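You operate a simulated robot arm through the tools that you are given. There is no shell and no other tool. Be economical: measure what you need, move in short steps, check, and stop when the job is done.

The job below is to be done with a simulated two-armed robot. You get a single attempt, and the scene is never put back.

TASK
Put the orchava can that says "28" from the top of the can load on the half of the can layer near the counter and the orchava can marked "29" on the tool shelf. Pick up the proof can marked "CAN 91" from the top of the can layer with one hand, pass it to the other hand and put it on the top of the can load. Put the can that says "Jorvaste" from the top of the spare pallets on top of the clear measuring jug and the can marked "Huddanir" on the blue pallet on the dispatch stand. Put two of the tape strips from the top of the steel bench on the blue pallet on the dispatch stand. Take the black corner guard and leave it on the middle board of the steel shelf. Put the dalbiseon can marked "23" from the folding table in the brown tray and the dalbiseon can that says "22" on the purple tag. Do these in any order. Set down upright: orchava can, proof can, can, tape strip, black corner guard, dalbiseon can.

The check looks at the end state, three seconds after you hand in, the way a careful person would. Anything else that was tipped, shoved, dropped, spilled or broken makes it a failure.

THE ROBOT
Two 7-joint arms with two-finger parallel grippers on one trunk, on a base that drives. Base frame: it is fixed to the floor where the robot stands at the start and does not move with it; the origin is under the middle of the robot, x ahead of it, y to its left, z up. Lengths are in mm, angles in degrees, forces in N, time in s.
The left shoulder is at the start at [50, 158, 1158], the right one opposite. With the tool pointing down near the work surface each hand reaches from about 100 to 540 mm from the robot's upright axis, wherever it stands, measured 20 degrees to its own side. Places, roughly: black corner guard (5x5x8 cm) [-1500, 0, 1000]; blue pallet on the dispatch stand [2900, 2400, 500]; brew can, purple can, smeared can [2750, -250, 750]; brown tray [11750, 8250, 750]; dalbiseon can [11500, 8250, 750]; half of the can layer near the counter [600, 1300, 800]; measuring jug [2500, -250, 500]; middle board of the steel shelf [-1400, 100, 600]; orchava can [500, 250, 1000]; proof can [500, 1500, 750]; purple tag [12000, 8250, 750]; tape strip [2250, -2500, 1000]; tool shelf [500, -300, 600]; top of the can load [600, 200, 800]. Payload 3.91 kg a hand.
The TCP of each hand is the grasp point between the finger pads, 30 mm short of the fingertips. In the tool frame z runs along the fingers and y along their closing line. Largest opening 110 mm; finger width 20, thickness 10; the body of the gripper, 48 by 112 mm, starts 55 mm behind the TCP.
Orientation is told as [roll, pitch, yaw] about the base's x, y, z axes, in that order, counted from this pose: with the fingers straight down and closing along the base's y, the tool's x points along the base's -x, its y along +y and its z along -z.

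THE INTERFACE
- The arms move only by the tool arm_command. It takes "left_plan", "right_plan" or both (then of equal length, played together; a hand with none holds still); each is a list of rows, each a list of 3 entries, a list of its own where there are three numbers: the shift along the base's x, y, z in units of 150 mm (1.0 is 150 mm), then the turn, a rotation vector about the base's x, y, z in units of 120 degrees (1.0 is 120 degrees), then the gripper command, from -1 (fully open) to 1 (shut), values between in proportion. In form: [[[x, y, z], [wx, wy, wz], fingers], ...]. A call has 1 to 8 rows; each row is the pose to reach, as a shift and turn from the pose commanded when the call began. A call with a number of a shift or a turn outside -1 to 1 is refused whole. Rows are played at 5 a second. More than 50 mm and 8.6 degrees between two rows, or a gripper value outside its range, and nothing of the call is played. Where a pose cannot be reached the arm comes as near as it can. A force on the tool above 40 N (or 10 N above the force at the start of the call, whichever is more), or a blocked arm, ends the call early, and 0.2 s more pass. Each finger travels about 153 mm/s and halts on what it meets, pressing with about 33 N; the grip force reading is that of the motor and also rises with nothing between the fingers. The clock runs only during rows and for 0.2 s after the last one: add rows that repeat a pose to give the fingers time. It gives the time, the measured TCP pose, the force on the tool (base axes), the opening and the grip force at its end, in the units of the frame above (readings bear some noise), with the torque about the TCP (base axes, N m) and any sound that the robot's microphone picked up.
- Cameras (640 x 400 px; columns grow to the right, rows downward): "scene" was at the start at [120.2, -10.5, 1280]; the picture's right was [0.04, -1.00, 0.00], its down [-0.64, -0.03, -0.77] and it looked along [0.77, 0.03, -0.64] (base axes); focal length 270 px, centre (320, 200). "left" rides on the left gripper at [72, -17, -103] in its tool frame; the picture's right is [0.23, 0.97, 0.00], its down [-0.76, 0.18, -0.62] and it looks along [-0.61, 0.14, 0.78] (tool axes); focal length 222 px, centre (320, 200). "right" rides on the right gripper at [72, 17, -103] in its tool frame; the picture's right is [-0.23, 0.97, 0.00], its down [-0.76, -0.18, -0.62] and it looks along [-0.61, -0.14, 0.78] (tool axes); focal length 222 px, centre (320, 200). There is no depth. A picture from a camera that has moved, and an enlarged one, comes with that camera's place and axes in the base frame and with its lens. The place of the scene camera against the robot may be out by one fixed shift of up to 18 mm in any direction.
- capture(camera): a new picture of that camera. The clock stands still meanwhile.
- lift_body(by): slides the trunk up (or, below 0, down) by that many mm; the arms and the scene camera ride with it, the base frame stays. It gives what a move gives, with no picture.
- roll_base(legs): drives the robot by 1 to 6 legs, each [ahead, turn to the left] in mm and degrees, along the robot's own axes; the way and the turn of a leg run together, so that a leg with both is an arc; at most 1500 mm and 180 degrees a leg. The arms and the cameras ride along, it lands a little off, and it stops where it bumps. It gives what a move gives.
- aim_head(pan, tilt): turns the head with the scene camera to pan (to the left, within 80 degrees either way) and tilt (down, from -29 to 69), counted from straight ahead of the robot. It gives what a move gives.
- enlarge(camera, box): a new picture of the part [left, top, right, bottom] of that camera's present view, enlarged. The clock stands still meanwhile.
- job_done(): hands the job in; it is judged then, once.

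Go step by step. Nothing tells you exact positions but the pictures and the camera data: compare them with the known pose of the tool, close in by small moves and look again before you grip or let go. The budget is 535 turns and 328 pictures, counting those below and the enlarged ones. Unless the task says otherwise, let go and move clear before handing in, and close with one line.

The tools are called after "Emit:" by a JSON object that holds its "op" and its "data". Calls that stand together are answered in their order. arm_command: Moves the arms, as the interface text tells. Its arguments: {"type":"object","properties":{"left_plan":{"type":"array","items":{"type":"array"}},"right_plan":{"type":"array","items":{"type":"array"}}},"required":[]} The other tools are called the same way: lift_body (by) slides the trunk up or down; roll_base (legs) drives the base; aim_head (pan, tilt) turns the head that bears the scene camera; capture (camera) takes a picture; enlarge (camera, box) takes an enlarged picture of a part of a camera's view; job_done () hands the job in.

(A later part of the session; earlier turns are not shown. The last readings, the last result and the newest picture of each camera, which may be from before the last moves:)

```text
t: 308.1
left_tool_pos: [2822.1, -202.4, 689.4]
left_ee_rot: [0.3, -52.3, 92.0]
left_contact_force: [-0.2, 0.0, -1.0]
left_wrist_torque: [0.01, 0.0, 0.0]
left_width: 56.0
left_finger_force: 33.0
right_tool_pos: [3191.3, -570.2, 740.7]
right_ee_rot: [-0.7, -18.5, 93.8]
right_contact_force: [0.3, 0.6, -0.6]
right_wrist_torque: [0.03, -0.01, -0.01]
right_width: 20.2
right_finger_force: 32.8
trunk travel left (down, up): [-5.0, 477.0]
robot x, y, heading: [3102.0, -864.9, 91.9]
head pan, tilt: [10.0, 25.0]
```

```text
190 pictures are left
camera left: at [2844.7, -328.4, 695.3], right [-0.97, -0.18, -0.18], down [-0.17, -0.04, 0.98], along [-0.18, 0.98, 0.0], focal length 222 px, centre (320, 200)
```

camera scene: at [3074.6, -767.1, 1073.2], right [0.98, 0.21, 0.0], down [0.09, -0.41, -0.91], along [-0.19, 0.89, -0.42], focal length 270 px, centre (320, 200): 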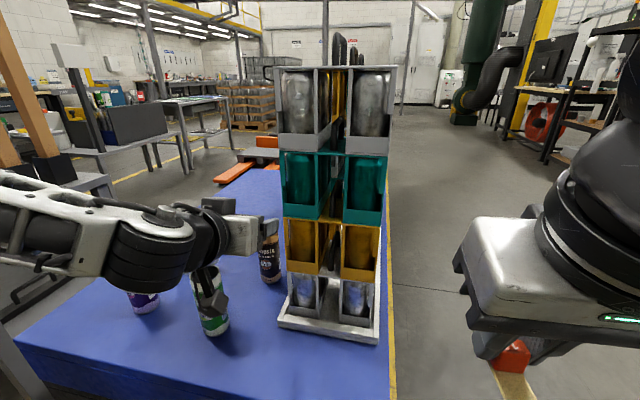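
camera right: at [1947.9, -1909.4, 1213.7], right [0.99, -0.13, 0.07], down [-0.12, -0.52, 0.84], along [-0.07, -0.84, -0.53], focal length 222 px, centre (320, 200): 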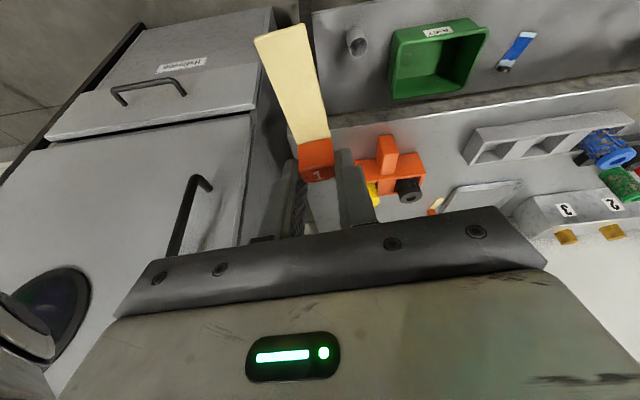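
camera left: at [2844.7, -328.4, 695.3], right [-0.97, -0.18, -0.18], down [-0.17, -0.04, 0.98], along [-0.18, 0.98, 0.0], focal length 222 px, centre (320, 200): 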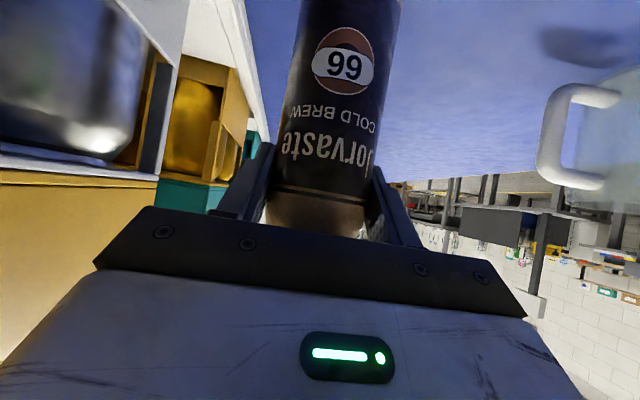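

Jorvaste is gripped. I'll lift it with the trunk and look at the jug from above to judge its rim.

Emit:
{"op": "arm_command", "data": {"left_plan": [[[0, 0, 0.3], [0, 0, 0], 1], [[0, 0, 0.5], [0, 0, 0], 1]]}}

Emit:
{"op": "lift_body", "data": {"by": 230}}

Emit:
{"op": "roll_base", "data": {"legs": [[-200, 0]]}}

Emit:
{"op": "aim_head", "data": {"pan": 35, "tilt": 35}}

Emit:
{"op": "capture", "data": {"camera": "scene"}}

```text
t: 308.7
left_tool_pos: [2821.1, -203.3, 765.2]
left_ee_rot: [0.5, -52.4, 91.9]
left_contact_force: [0.4, 0.7, -1.3]
left_wrist_torque: [0.02, -0.01, -0.01]
left_width: 56.0
left_finger_force: 32.7
right_tool_pos: [3191.7, -568.6, 739.7]
right_ee_rot: [-0.7, -18.5, 93.7]
right_contact_force: [-0.8, 0.0, 0.7]
right_wrist_torque: [0.02, -0.02, 0.01]
right_width: 20.1
right_finger_force: 32.9
trunk travel left (down, up): [-5.0, 477.0]
robot x, y, heading: [3100.5, -865.8, 92.0]
head pan, tilt: [10.0, 25.0]
```

```text
t: 311.1
left_tool_pos: [2822.4, -202.6, 994.6]
left_ee_rot: [0.4, -52.4, 92.0]
left_contact_force: [-0.1, -0.5, 0.2]
left_wrist_torque: [0.03, -0.04, -0.01]
left_width: 55.6
left_finger_force: 33.3
right_tool_pos: [3191.5, -569.9, 969.9]
right_ee_rot: [-0.7, -18.5, 93.6]
right_contact_force: [-0.8, 0.2, -0.1]
right_wrist_torque: [-0.01, -0.01, 0.01]
right_width: 20.5
right_finger_force: 33.5
trunk travel left (down, up): [-235.0, 247.0]
robot x, y, heading: [3097.1, -864.4, 92.2]
head pan, tilt: [10.0, 25.0]
```

```text
t: 312.7
left_tool_pos: [2830.8, -404.6, 994.0]
left_ee_rot: [0.3, -52.4, 91.8]
left_contact_force: [-0.9, -0.1, -0.1]
left_wrist_torque: [0.01, 0.01, 0.01]
left_width: 56.1
left_finger_force: 32.9
right_tool_pos: [3199.8, -773.1, 970.8]
right_ee_rot: [-0.8, -18.6, 93.5]
right_contact_force: [-0.6, 0.9, -0.1]
right_wrist_torque: [-0.02, 0.02, 0.01]
right_width: 20.1
right_finger_force: 32.8
trunk travel left (down, up): [-235.0, 247.0]
robot x, y, heading: [3103.4, -1069.4, 91.9]
head pan, tilt: [10.0, 25.0]
```

```text
t: 313.6
left_tool_pos: [2831.0, -405.4, 994.3]
left_ee_rot: [0.4, -52.3, 91.8]
left_contact_force: [0.0, 0.3, 0.1]
left_wrist_torque: [-0.04, 0.01, -0.01]
left_width: 55.9
left_finger_force: 33.4
right_tool_pos: [3200.9, -773.2, 969.8]
right_ee_rot: [-0.7, -18.4, 93.5]
right_contact_force: [0.9, -0.3, 0.1]
right_wrist_torque: [-0.01, -0.02, 0.01]
right_width: 20.4
right_finger_force: 33.3
trunk travel left (down, up): [-235.0, 247.0]
robot x, y, heading: [3107.9, -1067.0, 92.0]
head pan, tilt: [35.0, 35.0]
```

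```text
189 pictures are left
camera scene: at [3047.6, -971.8, 1122.5], right [0.8, 0.6, 0.0], down [0.34, -0.46, -0.82], along [-0.49, 0.66, -0.57], focal length 270 px, centre (320, 200)
```

scene: 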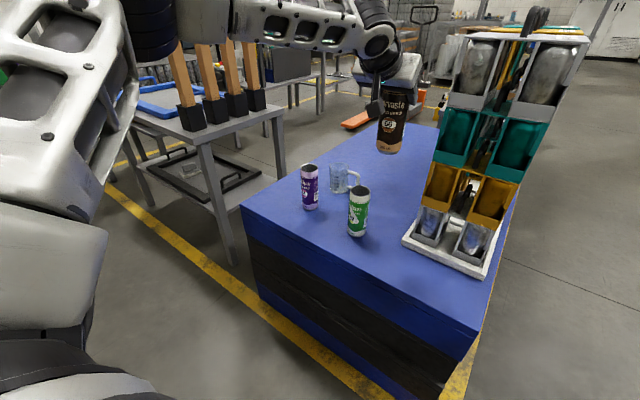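

I'll retract the arm, then shift the robot about 250 mm to the left to line up with the jug.

Emit:
{"op": "arm_command", "data": {"left_plan": [[[0, -0.25, 0], [0, 0, 0], 1], [[0, -0.5, 0], [0, 0, 0], 1], [[0, -0.75, 0], [0, 0, 0], 1], [[0, -1, 0], [0, 0, 0], 1]]}}

Emit:
{"op": "roll_base", "data": {"legs": [[0, 88], [240, 0], [0, -89]]}}

Emit:
{"op": "aim_head", "data": {"pan": 30, "tilt": 40}}

Emit:
{"op": "capture", "data": {"camera": "scene"}}

```text
t: 314.6
left_tool_pos: [2831.3, -556.8, 991.9]
left_ee_rot: [0.4, -52.4, 91.9]
left_contact_force: [-0.3, 0.3, 0.7]
left_wrist_torque: [0.05, -0.01, -0.01]
left_width: 55.9
left_finger_force: 32.7
right_tool_pos: [3199.5, -773.0, 970.6]
right_ee_rot: [-0.7, -18.6, 93.5]
right_contact_force: [-0.2, -0.1, 0.0]
right_wrist_torque: [0.01, 0.01, 0.0]
right_width: 20.5
right_finger_force: 33.2
trunk travel left (down, up): [-235.0, 247.0]
robot x, y, heading: [3107.6, -1064.7, 91.8]
head pan, tilt: [35.0, 35.0]
```

```text
t: 323.9
left_tool_pos: [2597.1, -551.8, 993.1]
left_ee_rot: [0.4, -52.4, 91.1]
left_contact_force: [-0.3, 0.5, -0.5]
left_wrist_torque: [0.0, 0.0, 0.02]
left_width: 56.0
left_finger_force: 33.6
right_tool_pos: [2962.9, -772.6, 969.9]
right_ee_rot: [-0.7, -18.5, 92.8]
right_contact_force: [0.8, -0.1, -0.5]
right_wrist_torque: [-0.02, -0.01, -0.01]
right_width: 20.2
right_finger_force: 33.1
trunk travel left (down, up): [-235.0, 247.0]
robot x, y, heading: [2866.5, -1065.9, 91.3]
head pan, tilt: [35.0, 35.0]
```

```text
t: 324.5
left_tool_pos: [2597.5, -549.9, 992.8]
left_ee_rot: [0.3, -52.4, 91.1]
left_contact_force: [0.5, -0.7, 0.1]
left_wrist_torque: [0.02, 0.03, 0.03]
left_width: 55.9
left_finger_force: 32.6
right_tool_pos: [2964.7, -772.1, 970.9]
right_ee_rot: [-0.7, -18.5, 92.7]
right_contact_force: [-0.8, 0.3, -0.8]
right_wrist_torque: [0.0, 0.02, -0.01]
right_width: 20.1
right_finger_force: 32.8
trunk travel left (down, up): [-235.0, 247.0]
robot x, y, heading: [2868.4, -1065.2, 91.2]
head pan, tilt: [30.0, 40.0]
```

```text
188 pictures are left
camera scene: at [2817.5, -967.7, 1114.9], right [0.86, 0.52, 0.0], down [0.33, -0.55, -0.77], along [-0.4, 0.66, -0.64], focal length 270 px, centre (320, 200)
```

scene: 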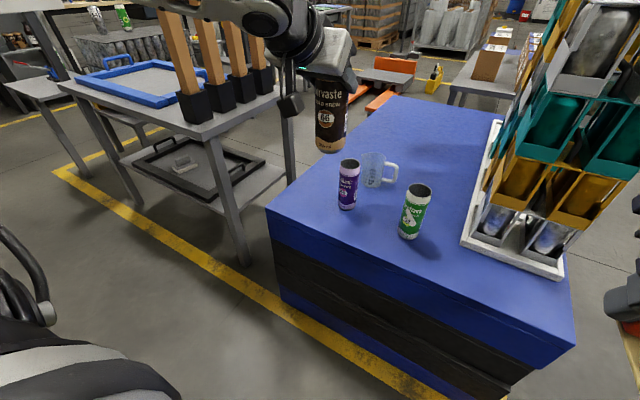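

Emit:
{"op": "enlarge", "data": {"camera": "scene", "box": [320, 130, 450, 250]}}

```text
3.33 times, centred on (385, 190) of scene
camera zoom: at [2817.5, -967.7, 1114.9], right [0.86, 0.52, 0.0], down [0.33, -0.55, -0.77], along [-0.4, 0.66, -0.64], focal length 901 px, centre (103, 233)
```

zoom: 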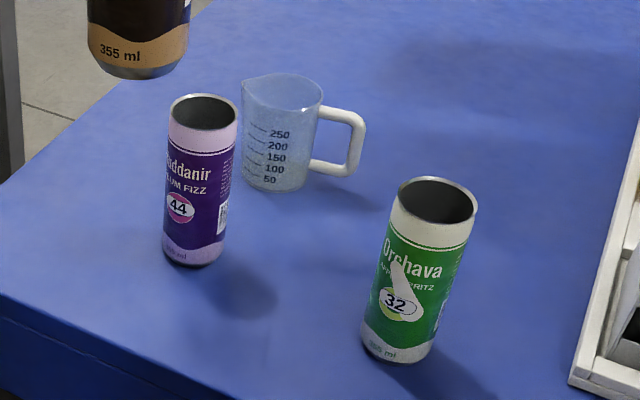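

The jug's rim is at about z≈661 near (2572, -220). I'll advance and bring the can over it.

Emit:
{"op": "roll_base", "data": {"legs": [[195, 0]]}}

Emit:
{"op": "lift_body", "data": {"by": -80}}

Emit:
{"op": "arm_command", "data": {"left_plan": [[[-0.05, 0.25, 0], [0, 0, 0], 1], [[-0.1, 0.5, 0], [0, 0, 0], 1], [[-0.13, 0.75, 0], [0, 0, 0], 1], [[-0.13, 0.9, -0.1], [0, 0, 0], 1]]}}

Emit:
{"op": "capture", "data": {"camera": "left"}}

Emit:
{"op": "capture", "data": {"camera": "scene"}}

```text
t: 326.1
left_tool_pos: [2592.4, -358.1, 993.1]
left_ee_rot: [0.4, -52.4, 91.3]
left_contact_force: [-0.3, 0.4, 0.2]
left_wrist_torque: [-0.02, -0.03, -0.01]
left_width: 56.0
left_finger_force: 33.1
right_tool_pos: [2957.7, -579.1, 970.2]
right_ee_rot: [-0.7, -18.5, 93.0]
right_contact_force: [0.1, -0.5, 0.1]
right_wrist_torque: [-0.01, 0.02, 0.04]
right_width: 20.1
right_finger_force: 33.8
trunk travel left (down, up): [-235.0, 247.0]
robot x, y, heading: [2863.7, -874.5, 91.5]
head pan, tilt: [30.0, 40.0]
```

```text
t: 327.3
left_tool_pos: [2592.8, -358.4, 912.5]
left_ee_rot: [0.4, -52.6, 91.3]
left_contact_force: [0.8, 0.4, 0.2]
left_wrist_torque: [0.0, -0.01, -0.01]
left_width: 55.9
left_finger_force: 33.0
right_tool_pos: [2959.4, -580.5, 890.9]
right_ee_rot: [-0.7, -18.7, 93.0]
right_contact_force: [0.0, 0.3, -0.1]
right_wrist_torque: [-0.01, 0.02, 0.03]
right_width: 20.4
right_finger_force: 32.8
trunk travel left (down, up): [-155.0, 327.0]
robot x, y, heading: [2861.1, -872.1, 91.5]
head pan, tilt: [30.0, 40.0]
```

```text
t: 328.3
left_tool_pos: [2573.6, -221.2, 896.3]
left_ee_rot: [0.4, -52.3, 91.3]
left_contact_force: [-1.0, -0.2, -0.3]
left_wrist_torque: [-0.01, 0.01, 0.01]
left_width: 56.0
left_finger_force: 33.5
right_tool_pos: [2959.1, -580.1, 888.7]
right_ee_rot: [-0.7, -18.5, 93.0]
right_contact_force: [-0.3, 0.7, -0.5]
right_wrist_torque: [0.02, 0.0, 0.03]
right_width: 20.3
right_finger_force: 33.3
trunk travel left (down, up): [-155.0, 327.0]
robot x, y, heading: [2859.6, -873.6, 91.1]
head pan, tilt: [30.0, 40.0]
```

```text
186 pictures are left
camera left: at [2593.5, -348.7, 901.7], right [-0.97, -0.16, -0.18], down [-0.17, -0.03, 0.98], along [-0.17, 0.99, 0.0], focal length 222 px, centre (320, 200)
```

left: 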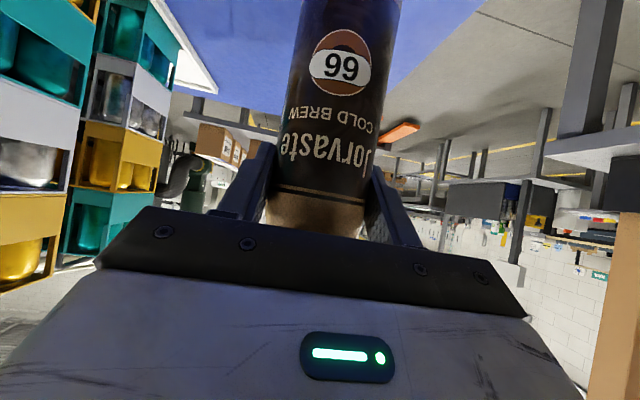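

```text
185 pictures are left
camera scene: at [2813.0, -775.1, 1034.9], right [0.85, 0.52, 0.0], down [0.33, -0.55, -0.77], along [-0.4, 0.65, -0.64], focal length 270 px, centre (320, 200)
```

scene: 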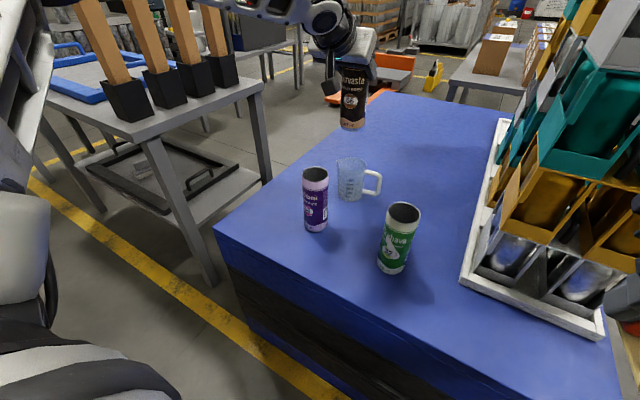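

Emit:
{"op": "enlarge", "data": {"camera": "scene", "box": [290, 80, 440, 220]}}

```text
2.86 times, centred on (365, 150) of scene
camera zoom: at [2813.0, -775.1, 1034.9], right [0.85, 0.52, 0.0], down [0.33, -0.55, -0.77], along [-0.4, 0.65, -0.64], focal length 772 px, centre (191, 343)
```

zoom: 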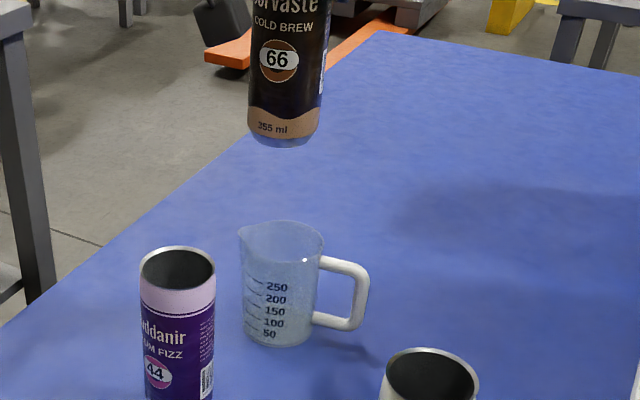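

Calibrating against the held can puts the jug axis at (2583, -221) with its rim near z≈663. I'll centre over it and descend carefully with contact sensing.

Emit:
{"op": "arm_command", "data": {"left_plan": [[[0.06, 0, 0], [0, 0, 0], 1], [[0.06, 0, -0.25], [0, 0, 0], 1], [[0.06, 0, -0.45], [0, 0, 0], 1]]}}

Emit:
{"op": "enlarge", "data": {"camera": "scene", "box": [290, 80, 440, 220]}}

```text
t: 329.1
left_tool_pos: [2582.9, -223.0, 829.1]
left_ee_rot: [0.3, -52.4, 91.3]
left_contact_force: [0.9, 1.2, -0.5]
left_wrist_torque: [-0.01, -0.01, 0.01]
left_width: 56.0
left_finger_force: 33.8
right_tool_pos: [2959.8, -579.1, 890.4]
right_ee_rot: [-0.7, -18.5, 93.0]
right_contact_force: [-0.8, -0.5, -0.2]
right_wrist_torque: [-0.04, 0.0, -0.03]
right_width: 20.4
right_finger_force: 33.2
trunk travel left (down, up): [-155.0, 327.0]
robot x, y, heading: [2864.1, -872.3, 91.3]
head pan, tilt: [30.0, 40.0]
```

```text
2.86 times, centred on (365, 150) of scene
camera zoom: at [2812.9, -775.1, 1034.9], right [0.85, 0.52, 0.0], down [0.33, -0.55, -0.77], along [-0.4, 0.65, -0.64], focal length 772 px, centre (191, 343)
```

zoom: 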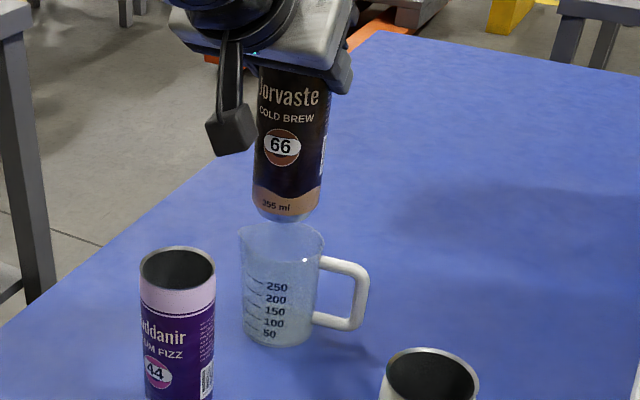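

Nicely aligned. Descending slowly.

Emit:
{"op": "arm_command", "data": {"left_plan": [[[0, 0.01, -0.1], [0, 0, 0], 1], [[0, 0.01, -0.17], [0, 0, 0], 1], [[0, 0.01, -0.2], [0, 0, 0], 1], [[0, 0.01, -0.23], [0, 0, 0], 1], [[0, 0.01, -0.26], [0, 0, 0], 1], [[0, 0.01, -0.29], [0, 0, 0], 1]]}}

Emit:
{"op": "enlarge", "data": {"camera": "scene", "box": [290, 80, 440, 220]}}

```text
t: 330.5
left_tool_pos: [2581.4, -222.6, 788.7]
left_ee_rot: [0.3, -52.5, 91.3]
left_contact_force: [-0.1, -2.5, 6.6]
left_wrist_torque: [-0.27, 0.0, 0.01]
left_width: 56.1
left_finger_force: 32.7
right_tool_pos: [2958.1, -580.3, 890.4]
right_ee_rot: [-0.6, -18.6, 93.0]
right_contact_force: [-0.5, 0.5, -0.2]
right_wrist_torque: [-0.01, 0.02, -0.01]
right_width: 20.5
right_finger_force: 33.0
trunk travel left (down, up): [-155.0, 327.0]
robot x, y, heading: [2863.8, -879.9, 91.3]
head pan, tilt: [30.0, 40.0]
```

```text
2.86 times, centred on (365, 150) of scene
camera zoom: at [2813.2, -775.8, 1035.2], right [0.85, 0.52, 0.0], down [0.33, -0.55, -0.77], along [-0.4, 0.65, -0.64], focal length 772 px, centre (191, 343)
```

zoom: 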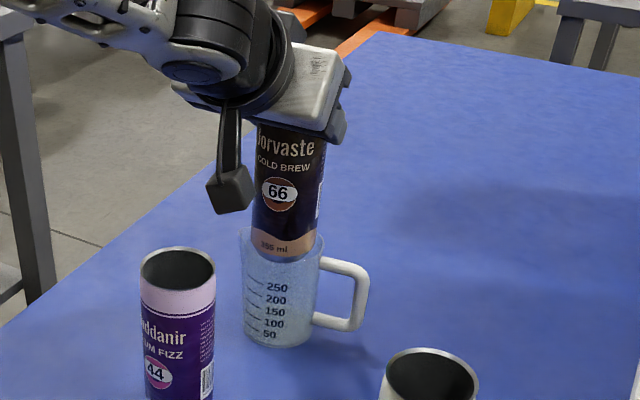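

Contact of about 7 N right at rim level. I'll press a few millimetres more to learn whether it's solid support.

Emit:
{"op": "arm_command", "data": {"left_plan": [[[0, 0, -0.015], [0, 0, 0], 1], [[0, 0, -0.03], [0, 0, 0], 1]]}}

Emit:
{"op": "enlarge", "data": {"camera": "scene", "box": [310, 120, 400, 210]}}

```text
t: 331.1
left_tool_pos: [2580.5, -220.9, 790.0]
left_ee_rot: [0.4, -53.0, 91.2]
left_contact_force: [-1.0, -3.1, 22.9]
left_wrist_torque: [-0.4, 0.01, -0.04]
left_width: 55.7
left_finger_force: 33.4
right_tool_pos: [2961.3, -581.1, 891.1]
right_ee_rot: [-0.7, -18.7, 93.0]
right_contact_force: [-0.1, -0.4, 0.6]
right_wrist_torque: [0.0, -0.05, -0.02]
right_width: 20.2
right_finger_force: 32.7
trunk travel left (down, up): [-155.0, 327.0]
robot x, y, heading: [2863.8, -875.1, 91.2]
head pan, tilt: [30.0, 40.0]
```

```text
4.44 times, centred on (355, 165) of scene
camera zoom: at [2813.7, -777.1, 1035.5], right [0.85, 0.52, 0.0], down [0.33, -0.55, -0.77], along [-0.4, 0.66, -0.64], focal length 1201 px, centre (164, 356)
```

zoom: 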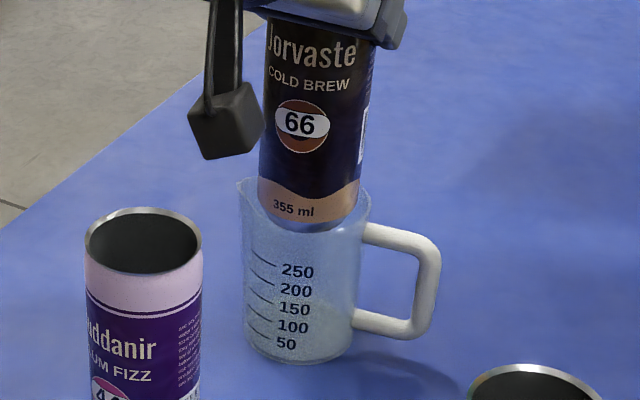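

The support is solid and the pressure centre lies under the can's axis, so the jug carries it stably. I'll relax, open slowly a little, and check that it stays upright before leaving.

Emit:
{"op": "arm_command", "data": {"left_plan": [[[0, 0, 0.02], [0, 0, 0], 1], [[0, 0, 0.025], [0, 0, 0], 0.0], [[0, 0, 0.025], [0, 0, 0], -0.12], [[0, 0, 0.025], [0, 0, 0], -0.12]]}}

Emit:
{"op": "enlarge", "data": {"camera": "scene", "box": [310, 100, 400, 210]}}

```text
t: 332.1
left_tool_pos: [2581.7, -222.1, 786.9]
left_ee_rot: [0.4, -52.3, 91.3]
left_contact_force: [-0.1, 0.1, 0.6]
left_wrist_torque: [0.02, -0.01, 0.03]
left_width: 61.7
left_finger_force: 0.0
right_tool_pos: [2958.8, -579.4, 890.0]
right_ee_rot: [-0.7, -18.5, 93.0]
right_contact_force: [0.3, 0.4, 0.6]
right_wrist_torque: [0.01, -0.03, 0.0]
right_width: 20.5
right_finger_force: 33.2
trunk travel left (down, up): [-155.0, 327.0]
robot x, y, heading: [2863.5, -870.5, 91.3]
head pan, tilt: [30.0, 40.0]
```

```text
3.64 times, centred on (355, 155) of scene
camera zoom: at [2813.0, -775.2, 1034.9], right [0.85, 0.52, 0.0], down [0.33, -0.55, -0.77], along [-0.4, 0.65, -0.64], focal length 983 px, centre (193, 364)
```

zoom: 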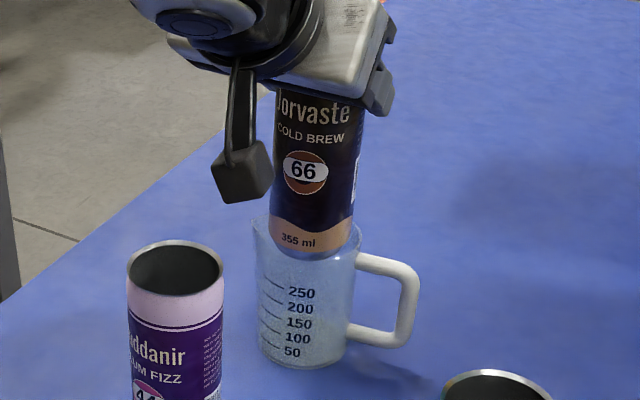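

It stands upright on the jug. I'll open further and withdraw along the finger axis.

Emit:
{"op": "arm_command", "data": {"left_plan": [[[0, 0, 0], [0, 0, 0], -0.35], [[0, 0, 0], [0, 0, 0], -0.5], [[0, -0.16, 0.13], [0, 0, 0], -0.5], [[0, -0.36, 0.3], [0, 0, 0], -0.5], [[0, -0.6, 0.5], [0, 0, 0], -0.5]]}}

Emit:
{"op": "capture", "data": {"camera": "scene"}}

Emit:
{"op": "capture", "data": {"camera": "left"}}

```text
t: 333.3
left_tool_pos: [2581.6, -312.2, 861.2]
left_ee_rot: [0.4, -52.4, 91.3]
left_contact_force: [-0.6, 0.0, 0.3]
left_wrist_torque: [-0.04, 0.03, -0.03]
left_width: 82.9
left_finger_force: 0.0
right_tool_pos: [2959.2, -579.6, 890.0]
right_ee_rot: [-0.8, -18.7, 93.0]
right_contact_force: [0.4, -1.3, -0.2]
right_wrist_torque: [-0.02, 0.01, -0.04]
right_width: 20.5
right_finger_force: 32.7
trunk travel left (down, up): [-155.0, 327.0]
robot x, y, heading: [2860.0, -873.9, 91.2]
head pan, tilt: [30.0, 40.0]
```

```text
179 pictures are left
camera scene: at [2813.0, -775.1, 1034.9], right [0.85, 0.52, 0.0], down [0.33, -0.55, -0.77], along [-0.4, 0.65, -0.64], focal length 270 px, centre (320, 200)
```

scene: 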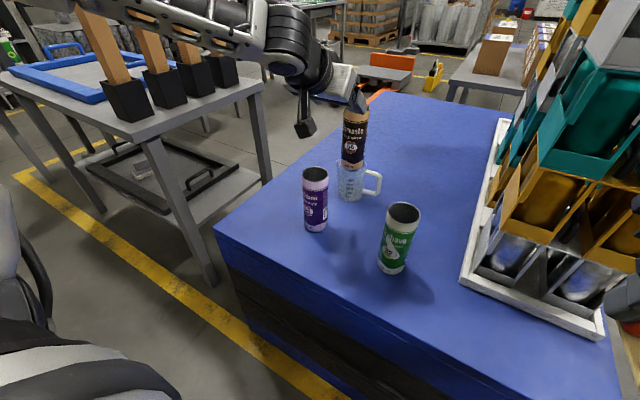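

```text
178 pictures are left
camera left: at [2602.3, -438.9, 867.5], right [-0.97, -0.17, -0.18], down [-0.17, -0.03, 0.98], along [-0.17, 0.99, 0.0], focal length 222 px, centre (320, 200)
```

left: 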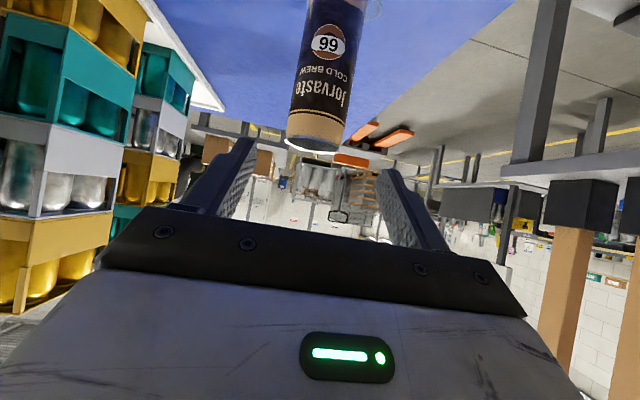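

Jorvaste is done. Now Huddanir at about (2563, -370): I'll pull the hand back, lower the trunk and approach.

Emit:
{"op": "arm_command", "data": {"left_plan": [[[-0.03, -0.3, 0], [0, 0, 0], -0.5], [[-0.08, -0.6, 0], [0, 0, 0], -0.5], [[-0.12, -0.9, 0], [0, 0, 0], -0.5], [[-0.12, -1.0, 0], [0, 0, 0], -0.5]]}}

Emit:
{"op": "lift_body", "data": {"by": -110}}

Emit:
{"op": "capture", "data": {"camera": "left"}}

```text
t: 334.3
left_tool_pos: [2564.0, -461.9, 859.1]
left_ee_rot: [0.6, -52.4, 91.0]
left_contact_force: [-0.3, 0.4, 0.4]
left_wrist_torque: [0.03, 0.0, 0.02]
left_width: 82.6
left_finger_force: 0.1
right_tool_pos: [2959.4, -579.6, 889.9]
right_ee_rot: [-0.7, -18.5, 93.0]
right_contact_force: [-0.5, 0.7, 0.1]
right_wrist_torque: [-0.02, -0.03, 0.0]
right_width: 20.5
right_finger_force: 33.0
trunk travel left (down, up): [-155.0, 327.0]
robot x, y, heading: [2864.3, -873.3, 91.2]
head pan, tilt: [30.0, 40.0]
```

```text
t: 335.7
left_tool_pos: [2563.5, -462.2, 748.7]
left_ee_rot: [0.4, -52.4, 91.2]
left_contact_force: [0.1, -0.4, 0.6]
left_wrist_torque: [0.01, 0.0, -0.05]
left_width: 82.5
left_finger_force: 0.0
right_tool_pos: [2959.5, -579.1, 781.0]
right_ee_rot: [-0.7, -18.6, 93.0]
right_contact_force: [0.3, 0.0, -0.5]
right_wrist_torque: [-0.02, 0.02, -0.01]
right_width: 20.4
right_finger_force: 33.4
trunk travel left (down, up): [-45.0, 437.0]
robot x, y, heading: [2863.6, -871.7, 91.2]
head pan, tilt: [30.0, 40.0]
```

```text
177 pictures are left
camera left: at [2584.7, -587.3, 755.2], right [-0.97, -0.17, -0.18], down [-0.17, -0.03, 0.98], along [-0.17, 0.99, 0.0], focal length 222 px, centre (320, 200)
```

left: 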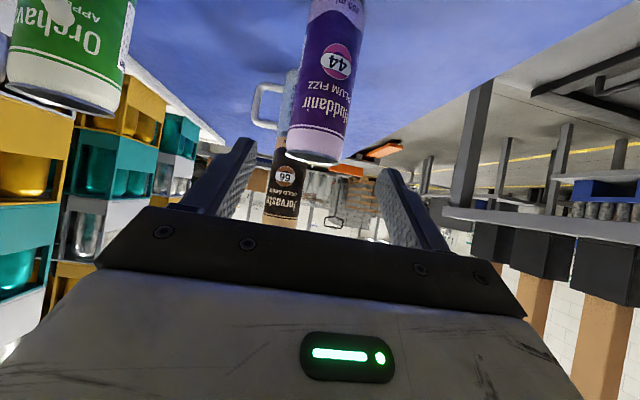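

Emit:
{"op": "arm_command", "data": {"left_plan": [[[-0.01, 0.25, -0.1], [0, 0, 0], -0.5], [[-0.015, 0.5, -0.25], [0, 0, 0], -0.5], [[-0.015, 0.62, -0.38], [0, 0, 0], -0.5]]}}

Emit:
{"op": "capture", "data": {"camera": "left"}}

```text
t: 336.5
left_tool_pos: [2564.4, -369.7, 691.6]
left_ee_rot: [0.3, -52.4, 91.4]
left_contact_force: [0.3, 1.2, 0.9]
left_wrist_torque: [0.03, -0.01, -0.01]
left_width: 82.7
left_finger_force: 0.0
right_tool_pos: [2959.4, -578.6, 779.8]
right_ee_rot: [-0.8, -18.5, 93.0]
right_contact_force: [-0.1, 0.4, -0.4]
right_wrist_torque: [0.0, 0.02, 0.01]
right_width: 20.3
right_finger_force: 33.2
trunk travel left (down, up): [-45.0, 437.0]
robot x, y, heading: [2863.8, -871.9, 91.3]
head pan, tilt: [30.0, 40.0]
```

```text
176 pictures are left
camera left: at [2584.9, -495.0, 697.9], right [-0.97, -0.17, -0.18], down [-0.17, -0.03, 0.98], along [-0.17, 0.99, 0.0], focal length 222 px, centre (320, 200)
```

left: 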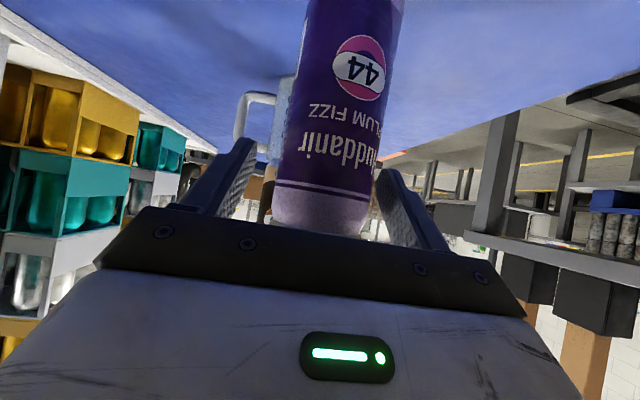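

Emit:
{"op": "arm_command", "data": {"left_plan": [[[0, 0.01, 0], [0, 0, 0], 0.2], [[0, 0.01, 0], [0, 0, 0], 1], [[0, 0.01, 0], [0, 0, 0], 1], [[0, 0.01, 0], [0, 0, 0], 1], [[0, 0.01, 0.3], [0, 0, 0], 1], [[0, -0.1, 0.6], [0, 0, 0], 1]]}}

Emit:
{"op": "lift_body", "data": {"by": 280}}

Emit:
{"op": "roll_base", "data": {"legs": [[-250, 0]]}}

Emit:
{"op": "capture", "data": {"camera": "scene"}}

```text
t: 337.9
left_tool_pos: [2561.4, -381.1, 781.4]
left_ee_rot: [0.4, -52.3, 91.3]
left_contact_force: [-0.4, 1.1, -0.3]
left_wrist_torque: [-0.03, 0.0, 0.02]
left_width: 56.0
left_finger_force: 33.2
right_tool_pos: [2958.8, -578.5, 779.7]
right_ee_rot: [-0.6, -18.4, 92.9]
right_contact_force: [1.0, -0.5, -0.7]
right_wrist_torque: [0.0, -0.01, -0.02]
right_width: 20.4
right_finger_force: 33.8
trunk travel left (down, up): [-45.0, 437.0]
robot x, y, heading: [2863.3, -874.3, 91.2]
head pan, tilt: [30.0, 40.0]
```

```text
t: 340.7
left_tool_pos: [2562.8, -383.0, 1063.3]
left_ee_rot: [0.4, -52.4, 91.3]
left_contact_force: [-0.4, -0.5, -0.8]
left_wrist_torque: [0.01, 0.01, 0.01]
left_width: 56.0
left_finger_force: 32.7
right_tool_pos: [2959.4, -578.2, 1060.6]
right_ee_rot: [-0.7, -18.5, 93.0]
right_contact_force: [0.6, -0.5, -0.9]
right_wrist_torque: [-0.02, 0.0, 0.02]
right_width: 20.4
right_finger_force: 33.1
trunk travel left (down, up): [-325.0, 157.0]
robot x, y, heading: [2862.6, -874.5, 91.0]
head pan, tilt: [30.0, 40.0]
```

```text
t: 342.5
left_tool_pos: [2567.6, -631.7, 1063.8]
left_ee_rot: [0.4, -52.4, 91.1]
left_contact_force: [0.3, 0.8, -0.3]
left_wrist_torque: [0.0, -0.04, -0.02]
left_width: 55.9
left_finger_force: 33.1
right_tool_pos: [2965.5, -828.6, 1059.8]
right_ee_rot: [-0.8, -18.5, 93.0]
right_contact_force: [-0.2, -0.2, 0.6]
right_wrist_torque: [0.03, 0.01, 0.02]
right_width: 20.2
right_finger_force: 33.4
trunk travel left (down, up): [-325.0, 157.0]
robot x, y, heading: [2865.3, -1126.0, 91.6]
head pan, tilt: [30.0, 40.0]
```

```text
175 pictures are left
camera scene: at [2818.8, -1024.6, 1205.0], right [0.85, 0.52, 0.0], down [0.33, -0.55, -0.77], along [-0.4, 0.66, -0.64], focal length 270 px, centre (320, 200)
```

scene: 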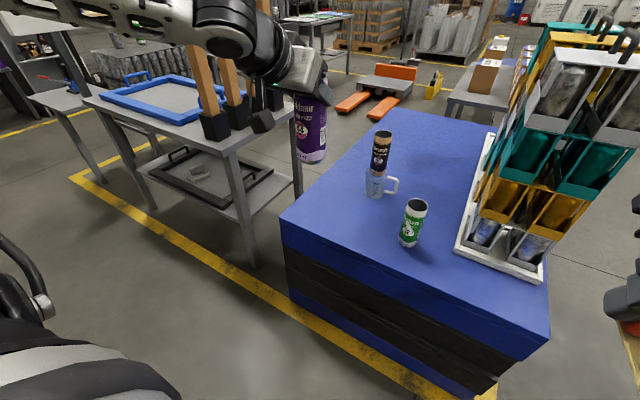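

Huddanir is in the left hand and strip 1 in the right. I'll go round the east side of the pallets toward the dispatch stand.

Emit:
{"op": "roll_base", "data": {"legs": [[0, -91], [850, 0], [0, 90], [1200, 0]]}}

Emit:
{"op": "aim_head", "data": {"pan": 30, "tilt": 15}}

Emit:
{"op": "capture", "data": {"camera": "scene"}}

```text
t: 360.3
left_tool_pos: [3532.7, 596.9, 1063.8]
left_ee_rot: [0.4, -52.4, 86.0]
left_contact_force: [0.4, -0.6, -0.5]
left_wrist_torque: [0.01, -0.01, 0.01]
left_width: 55.8
left_finger_force: 33.1
right_tool_pos: [3909.5, 363.5, 1059.9]
right_ee_rot: [-0.7, -18.5, 87.7]
right_contact_force: [-0.1, 0.6, -0.3]
right_wrist_torque: [-0.01, 0.04, -0.02]
right_width: 20.2
right_finger_force: 32.6
trunk travel left (down, up): [-325.0, 157.0]
robot x, y, heading: [3785.7, 78.7, 86.1]
head pan, tilt: [30.0, 40.0]
```

```text
t: 361.2
left_tool_pos: [3532.2, 596.7, 1062.8]
left_ee_rot: [0.5, -52.5, 86.0]
left_contact_force: [-1.6, 0.0, -0.4]
left_wrist_torque: [0.01, -0.01, -0.02]
left_width: 55.8
left_finger_force: 33.0
right_tool_pos: [3908.9, 363.0, 1060.2]
right_ee_rot: [-0.7, -18.4, 87.6]
right_contact_force: [-0.4, -0.2, 1.0]
right_wrist_torque: [0.02, -0.01, 0.0]
right_width: 20.3
right_finger_force: 32.8
trunk travel left (down, up): [-325.0, 157.0]
robot x, y, heading: [3784.8, 79.3, 86.0]
head pan, tilt: [30.0, 15.0]
```

```text
174 pictures are left
camera scene: at [3743.6, 188.8, 1244.4], right [0.9, 0.44, 0.0], down [0.11, -0.23, -0.97], along [-0.42, 0.87, -0.26], focal length 270 px, centre (320, 200)
```

scene: 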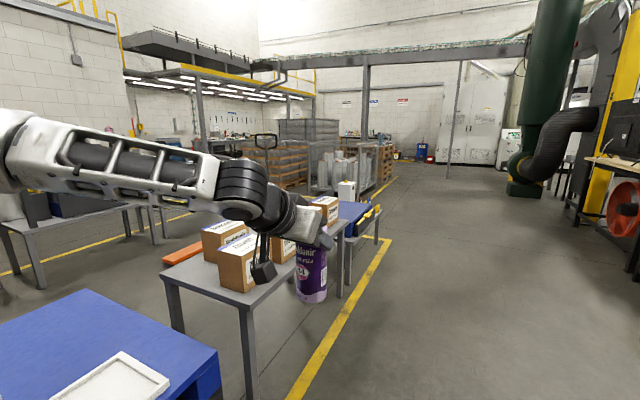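

The dispatch stand (blue, with yellow corners) is further ahead on the left. I'll drive on and face it.

Emit:
{"op": "roll_base", "data": {"legs": [[0, 4], [1250, 0], [1000, 0]]}}

Emit:
{"op": "roll_base", "data": {"legs": [[0, 90]]}}

Emit:
{"op": "aim_head", "data": {"pan": 0, "tilt": 25}}

Emit:
{"op": "capture", "data": {"camera": "scene"}}

```text
t: 372.8
left_tool_pos: [3491.6, 2820.2, 1062.1]
left_ee_rot: [0.4, -52.4, 90.3]
left_contact_force: [0.3, 0.1, 0.0]
left_wrist_torque: [0.01, -0.02, -0.01]
left_width: 56.0
left_finger_force: 33.1
right_tool_pos: [3884.8, 2616.5, 1059.7]
right_ee_rot: [-0.7, -18.5, 92.1]
right_contact_force: [0.7, 0.4, 0.9]
right_wrist_torque: [0.01, 0.0, 0.0]
right_width: 20.3
right_finger_force: 33.0
trunk travel left (down, up): [-325.0, 157.0]
robot x, y, heading: [3786.2, 2330.0, 90.3]
head pan, tilt: [30.0, 15.0]
```

```text
t: 376.9
left_tool_pos: [3284.4, 2039.5, 1062.5]
left_ee_rot: [0.3, -52.3, 179.5]
left_contact_force: [-1.0, -0.3, -0.1]
left_wrist_torque: [0.01, 0.04, -0.02]
left_width: 56.0
left_finger_force: 33.2
right_tool_pos: [3493.6, 2428.7, 1060.6]
right_ee_rot: [-0.7, -18.5, -178.8]
right_contact_force: [-0.1, -0.6, 0.4]
right_wrist_torque: [0.02, 0.0, -0.01]
right_width: 20.2
right_finger_force: 33.5
trunk travel left (down, up): [-325.0, 157.0]
robot x, y, heading: [3786.0, 2327.8, 179.9]
head pan, tilt: [30.0, 15.0]
```

```text
t: 377.9
left_tool_pos: [3285.0, 2038.1, 1062.4]
left_ee_rot: [0.4, -52.4, 179.4]
left_contact_force: [0.1, -0.4, -0.4]
left_wrist_torque: [-0.01, -0.01, 0.03]
left_width: 55.9
left_finger_force: 32.8
right_tool_pos: [3493.6, 2428.5, 1060.0]
right_ee_rot: [-0.6, -18.5, -178.9]
right_contact_force: [-0.7, -0.3, -0.2]
right_wrist_torque: [0.02, 0.01, -0.02]
right_width: 20.3
right_finger_force: 33.0
trunk travel left (down, up): [-325.0, 157.0]
robot x, y, heading: [3783.4, 2324.3, 179.6]
head pan, tilt: [0.0, 25.0]
```

```text
173 pictures are left
camera scene: at [3648.3, 2310.9, 1228.2], right [0.01, 1.0, 0.0], down [0.42, 0.0, -0.91], along [-0.91, 0.01, -0.42], focal length 270 px, centre (320, 200)
```

scene: 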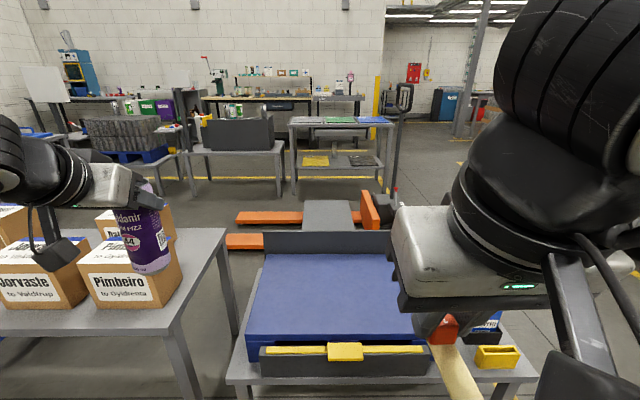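

The dispatch stand with its blue pallet is ahead (roughly x 2720–3105, y 2100–2580). I'll bring the can inward, away from the boxes, then advance.

Emit:
{"op": "arm_command", "data": {"left_plan": [[[0, 0.25, 0], [0, 0, 0], 1], [[0, 0.5, 0], [0, 0, 0], 1], [[0, 0.75, 0], [0, 0, 0], 1], [[0, 0.95, 0], [0, 0, 0], 1]]}}

Emit:
{"op": "roll_base", "data": {"legs": [[200, 0]]}}

Emit:
{"op": "aim_head", "data": {"pan": 0, "tilt": 45}}

Emit:
{"op": "capture", "data": {"camera": "scene"}}

Emit:
{"op": "capture", "data": {"camera": "left"}}

Emit:
{"op": "capture", "data": {"camera": "right"}}

```text
t: 378.9
left_tool_pos: [3283.7, 2181.1, 1061.5]
left_ee_rot: [0.3, -52.4, 179.6]
left_contact_force: [-0.3, -0.5, 0.5]
left_wrist_torque: [-0.04, -0.02, -0.02]
left_width: 55.8
left_finger_force: 33.6
right_tool_pos: [3493.3, 2430.5, 1059.6]
right_ee_rot: [-0.7, -18.6, -178.8]
right_contact_force: [0.2, -0.8, -0.2]
right_wrist_torque: [-0.03, -0.02, 0.0]
right_width: 20.2
right_finger_force: 33.4
trunk travel left (down, up): [-325.0, 157.0]
robot x, y, heading: [3790.2, 2323.6, 179.7]
head pan, tilt: [0.0, 25.0]
```

```text
t: 380.5
left_tool_pos: [3086.8, 2181.5, 1062.9]
left_ee_rot: [0.4, -52.4, 179.6]
left_contact_force: [-0.3, 0.4, -0.3]
left_wrist_torque: [0.01, -0.04, -0.02]
left_width: 55.9
left_finger_force: 33.2
right_tool_pos: [3295.9, 2429.7, 1059.7]
right_ee_rot: [-0.7, -18.5, -178.7]
right_contact_force: [-0.5, 0.2, -1.0]
right_wrist_torque: [0.05, -0.02, 0.01]
right_width: 20.4
right_finger_force: 33.1
trunk travel left (down, up): [-325.0, 157.0]
robot x, y, heading: [3586.3, 2325.8, 179.4]
head pan, tilt: [0.0, 25.0]
```

```text
t: 381.3
left_tool_pos: [3086.5, 2181.8, 1062.1]
left_ee_rot: [0.4, -52.4, 179.5]
left_contact_force: [0.8, 0.6, -0.3]
left_wrist_torque: [0.01, -0.02, -0.01]
left_width: 55.5
left_finger_force: 32.3
right_tool_pos: [3297.3, 2430.6, 1058.9]
right_ee_rot: [-0.6, -18.7, -178.7]
right_contact_force: [-0.5, -0.5, 0.5]
right_wrist_torque: [0.01, 0.0, -0.05]
right_width: 20.4
right_finger_force: 33.2
trunk travel left (down, up): [-325.0, 157.0]
robot x, y, heading: [3585.7, 2323.5, 179.7]
head pan, tilt: [0.0, 45.0]
```

```text
172 pictures are left
camera scene: at [3461.3, 2312.0, 1197.7], right [0.01, 1.0, 0.0], down [0.71, 0.0, -0.71], along [-0.71, 0.0, -0.71], focal length 270 px, centre (320, 200)
```

scene: 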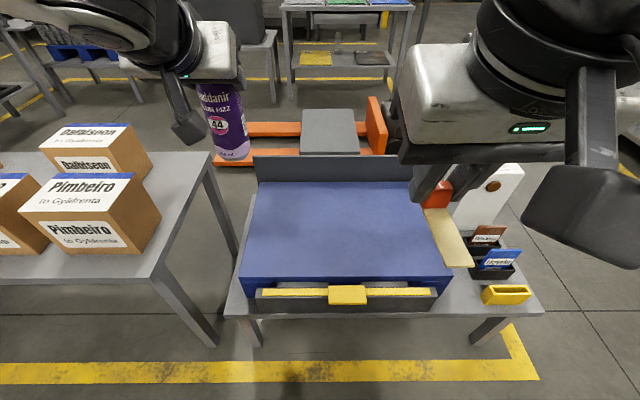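

```text
171 pictures are left
camera left: at [3213.1, 2197.8, 1067.8], right [0.14, -0.97, -0.18], down [0.03, -0.17, 0.98], along [-0.99, -0.14, 0.0], focal length 222 px, centre (320, 200)
```

left: 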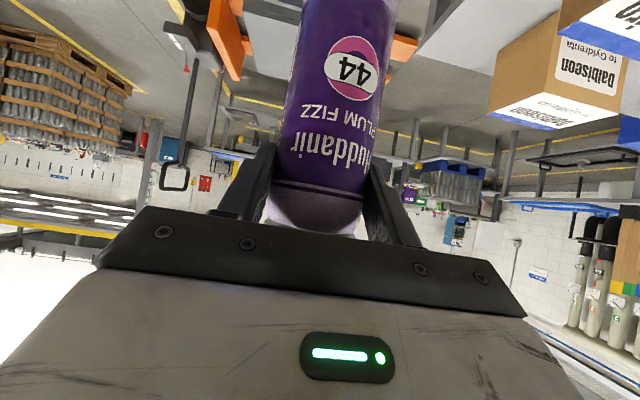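

```text
170 pictures are left
camera right: at [3398.1, 2414.6, 1135.5], right [-0.2, -0.98, 0.06], down [-0.53, 0.16, 0.83], along [-0.83, 0.13, -0.55], focal length 222 px, centre (320, 200)
```

right: 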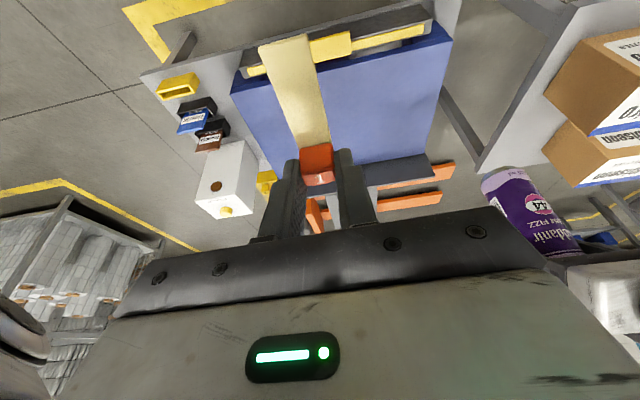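

The pallet top is at z≈537, x 2707–3091, y 2098–2648. I'll turn 9° right to swing both loads over the pallet and away from the boxes, then move in and lower.

Emit:
{"op": "roll_base", "data": {"legs": [[0, -9], [85, 0]]}}

Emit:
{"op": "lift_body", "data": {"by": -280}}

Emit:
{"op": "capture", "data": {"camera": "scene"}}

Emit:
{"op": "capture", "data": {"camera": "left"}}

```text
t: 383.1
left_tool_pos: [2985.1, 2275.8, 1062.4]
left_ee_rot: [0.4, -52.4, 170.7]
left_contact_force: [-0.8, -0.1, 0.3]
left_wrist_torque: [-0.01, 0.0, -0.03]
left_width: 55.7
left_finger_force: 32.8
right_tool_pos: [3230.0, 2487.8, 1059.7]
right_ee_rot: [-0.6, -18.5, 172.4]
right_contact_force: [-0.2, 0.2, -0.1]
right_wrist_torque: [0.03, -0.02, -0.03]
right_width: 20.3
right_finger_force: 32.7
trunk travel left (down, up): [-325.0, 157.0]
robot x, y, heading: [3499.7, 2340.7, 170.9]
head pan, tilt: [0.0, 45.0]
```

```text
t: 385.9
left_tool_pos: [2986.7, 2273.2, 782.0]
left_ee_rot: [0.3, -52.5, 170.6]
left_contact_force: [-0.5, -0.3, -0.4]
left_wrist_torque: [-0.02, 0.01, 0.02]
left_width: 55.9
left_finger_force: 33.6
right_tool_pos: [3231.8, 2487.5, 780.4]
right_ee_rot: [-0.7, -18.5, 172.4]
right_contact_force: [0.0, -0.5, 0.0]
right_wrist_torque: [-0.02, -0.01, 0.04]
right_width: 20.4
right_finger_force: 32.4
trunk travel left (down, up): [-45.0, 437.0]
robot x, y, heading: [3503.4, 2340.5, 170.7]
head pan, tilt: [0.0, 45.0]
```

```text
169 pictures are left
camera scene: at [3378.0, 2344.5, 917.7], right [0.16, 0.99, 0.0], down [0.7, -0.11, -0.71], along [-0.7, 0.11, -0.71], focal length 270 px, centre (320, 200)
```

scene: 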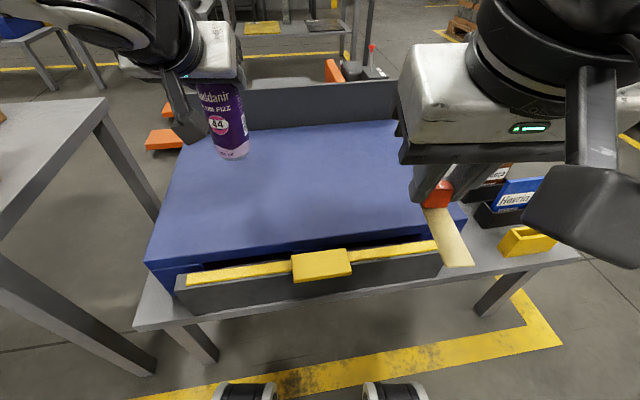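

```text
168 pictures are left
camera left: at [3113.1, 2271.1, 787.9], right [-0.02, -0.98, -0.18], down [0.0, -0.18, 0.98], along [-1.0, 0.02, 0.0], focal length 222 px, centre (320, 200)
```

left: 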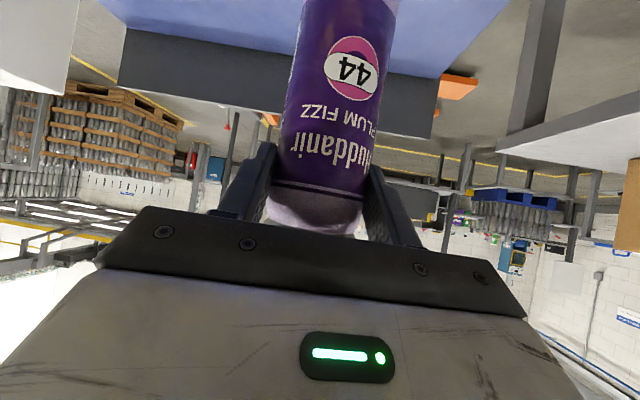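

Both clear. Lowering Huddanir with the left arm.

Emit:
{"op": "arm_command", "data": {"left_plan": [[[0, 0, -0.3], [0, 0, 0], 1], [[0, 0, -0.55], [0, 0, 0], 1], [[0, 0, -0.64], [0, 0, 0], 1], [[0, 0, -0.68], [0, 0, 0], 1], [[0, 0, -0.72], [0, 0, 0], 1], [[0, 0, -0.76], [0, 0, 0], 1]]}}

Emit:
{"op": "capture", "data": {"camera": "scene"}}

```text
t: 387.3
left_tool_pos: [2985.1, 2274.7, 668.2]
left_ee_rot: [0.5, -52.4, 170.6]
left_contact_force: [0.1, -0.4, 0.4]
left_wrist_torque: [-0.01, 0.0, -0.02]
left_width: 55.8
left_finger_force: 32.9
right_tool_pos: [3231.9, 2488.9, 780.6]
right_ee_rot: [-0.6, -18.6, 172.4]
right_contact_force: [-0.3, -0.5, -0.2]
right_wrist_torque: [0.02, -0.02, -0.03]
right_width: 20.3
right_finger_force: 32.9
trunk travel left (down, up): [-45.0, 437.0]
robot x, y, heading: [3504.2, 2339.5, 170.6]
head pan, tilt: [0.0, 45.0]
```

```text
167 pictures are left
camera scene: at [3378.0, 2344.5, 917.6], right [0.16, 0.99, 0.0], down [0.7, -0.11, -0.71], along [-0.7, 0.11, -0.71], focal length 270 px, centre (320, 200)
```

scene: 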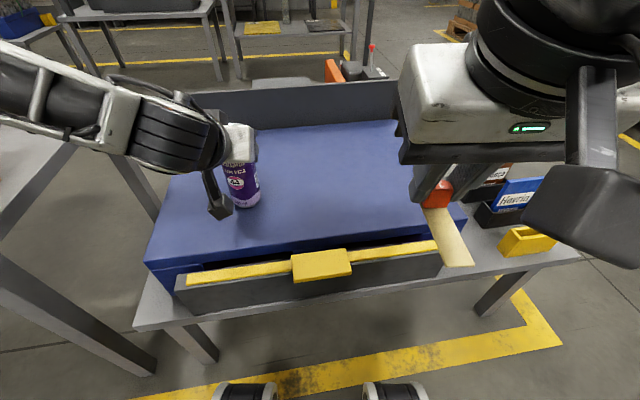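

Emit:
{"op": "arm_command", "data": {"left_plan": [[[0, 0, -0.04], [0, 0, 0], 1], [[0, 0, -0.07], [0, 0, 0], 1], [[0, 0, -0.1], [0, 0, 0], 1], [[0, 0, -0.13], [0, 0, 0], 1], [[0, 0, -0.16], [0, 0, 0], 1], [[0, 0, -0.19], [0, 0, 0], 1], [[0, 0, -0.22], [0, 0, 0], 1], [[0, 0, -0.25], [0, 0, 0], 1]]}}

```text
t: 389.1
left_tool_pos: [2985.8, 2274.6, 636.4]
left_ee_rot: [0.4, -53.1, 170.7]
left_contact_force: [-1.1, -3.4, 30.7]
left_wrist_torque: [-0.08, 0.3, 0.0]
left_width: 55.7
left_finger_force: 33.0
right_tool_pos: [3231.8, 2486.7, 780.1]
right_ee_rot: [-0.6, -18.7, 172.5]
right_contact_force: [0.9, 0.2, -0.5]
right_wrist_torque: [0.02, 0.0, 0.01]
right_width: 20.3
right_finger_force: 33.0
trunk travel left (down, up): [-45.0, 437.0]
robot x, y, heading: [3497.8, 2339.8, 170.7]
head pan, tilt: [0.0, 45.0]
```

Contact at 31 N (pallet top ≈505). Release and withdraw.

Emit:
{"op": "arm_command", "data": {"left_plan": [[[0, 0, 0.02], [0, 0, 0], 1], [[0, 0, 0.025], [0, 0, 0], 0.0], [[0, 0, 0.025], [0, 0, 0], -0.5], [[0, 0, 0.025], [0, 0, 0], -0.5], [[0.15, -0.025, 0.145], [0, 0, 0], -0.5], [[0.36, -0.06, 0.3], [0, 0, 0], -0.5], [[0.57, -0.09, 0.46], [0, 0, 0], -0.5], [[0.57, -0.09, 0.75], [0, 0, 0], -0.5]]}}

Emit:
{"op": "capture", "data": {"camera": "scene"}}

Emit:
{"op": "capture", "data": {"camera": "right"}}

```text
t: 390.9
left_tool_pos: [3073.1, 2259.2, 743.1]
left_ee_rot: [0.5, -52.3, 170.6]
left_contact_force: [0.2, -0.8, -0.2]
left_wrist_torque: [-0.03, 0.01, 0.0]
left_width: 82.8
left_finger_force: 0.0
right_tool_pos: [3229.8, 2488.5, 779.7]
right_ee_rot: [-0.7, -18.6, 172.4]
right_contact_force: [0.2, 0.1, -0.1]
right_wrist_torque: [0.0, 0.03, -0.02]
right_width: 20.1
right_finger_force: 33.2
trunk travel left (down, up): [-45.0, 437.0]
robot x, y, heading: [3500.1, 2335.7, 170.7]
head pan, tilt: [0.0, 45.0]
```

```text
166 pictures are left
camera scene: at [3377.9, 2344.5, 917.6], right [0.16, 0.99, 0.0], down [0.7, -0.11, -0.71], along [-0.7, 0.11, -0.71], focal length 270 px, centre (320, 200)
```

scene: 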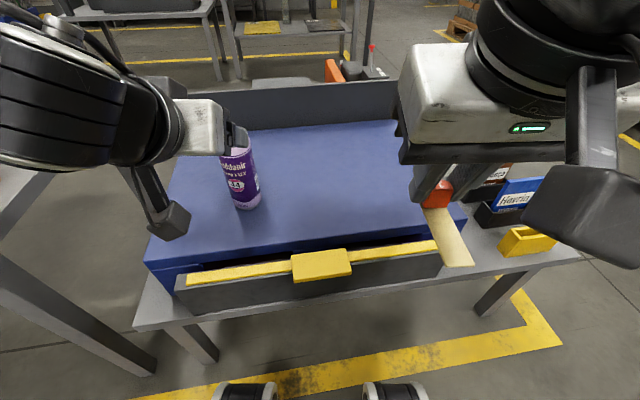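

```text
165 pictures are left
camera right: at [3329.1, 2456.6, 855.4], right [-0.35, -0.94, 0.06], down [-0.5, 0.24, 0.84], along [-0.8, 0.26, -0.55], focal length 222 px, centre (320, 200)
```

right: 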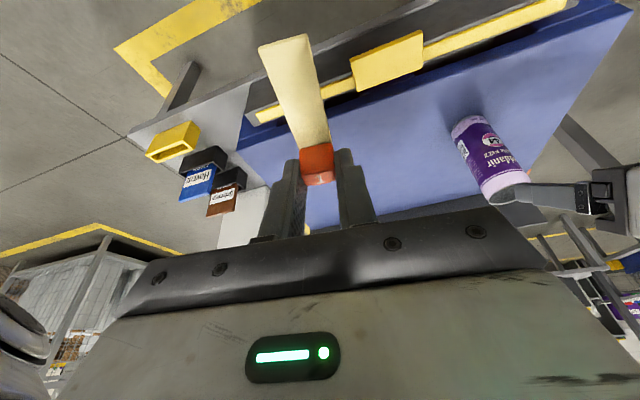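

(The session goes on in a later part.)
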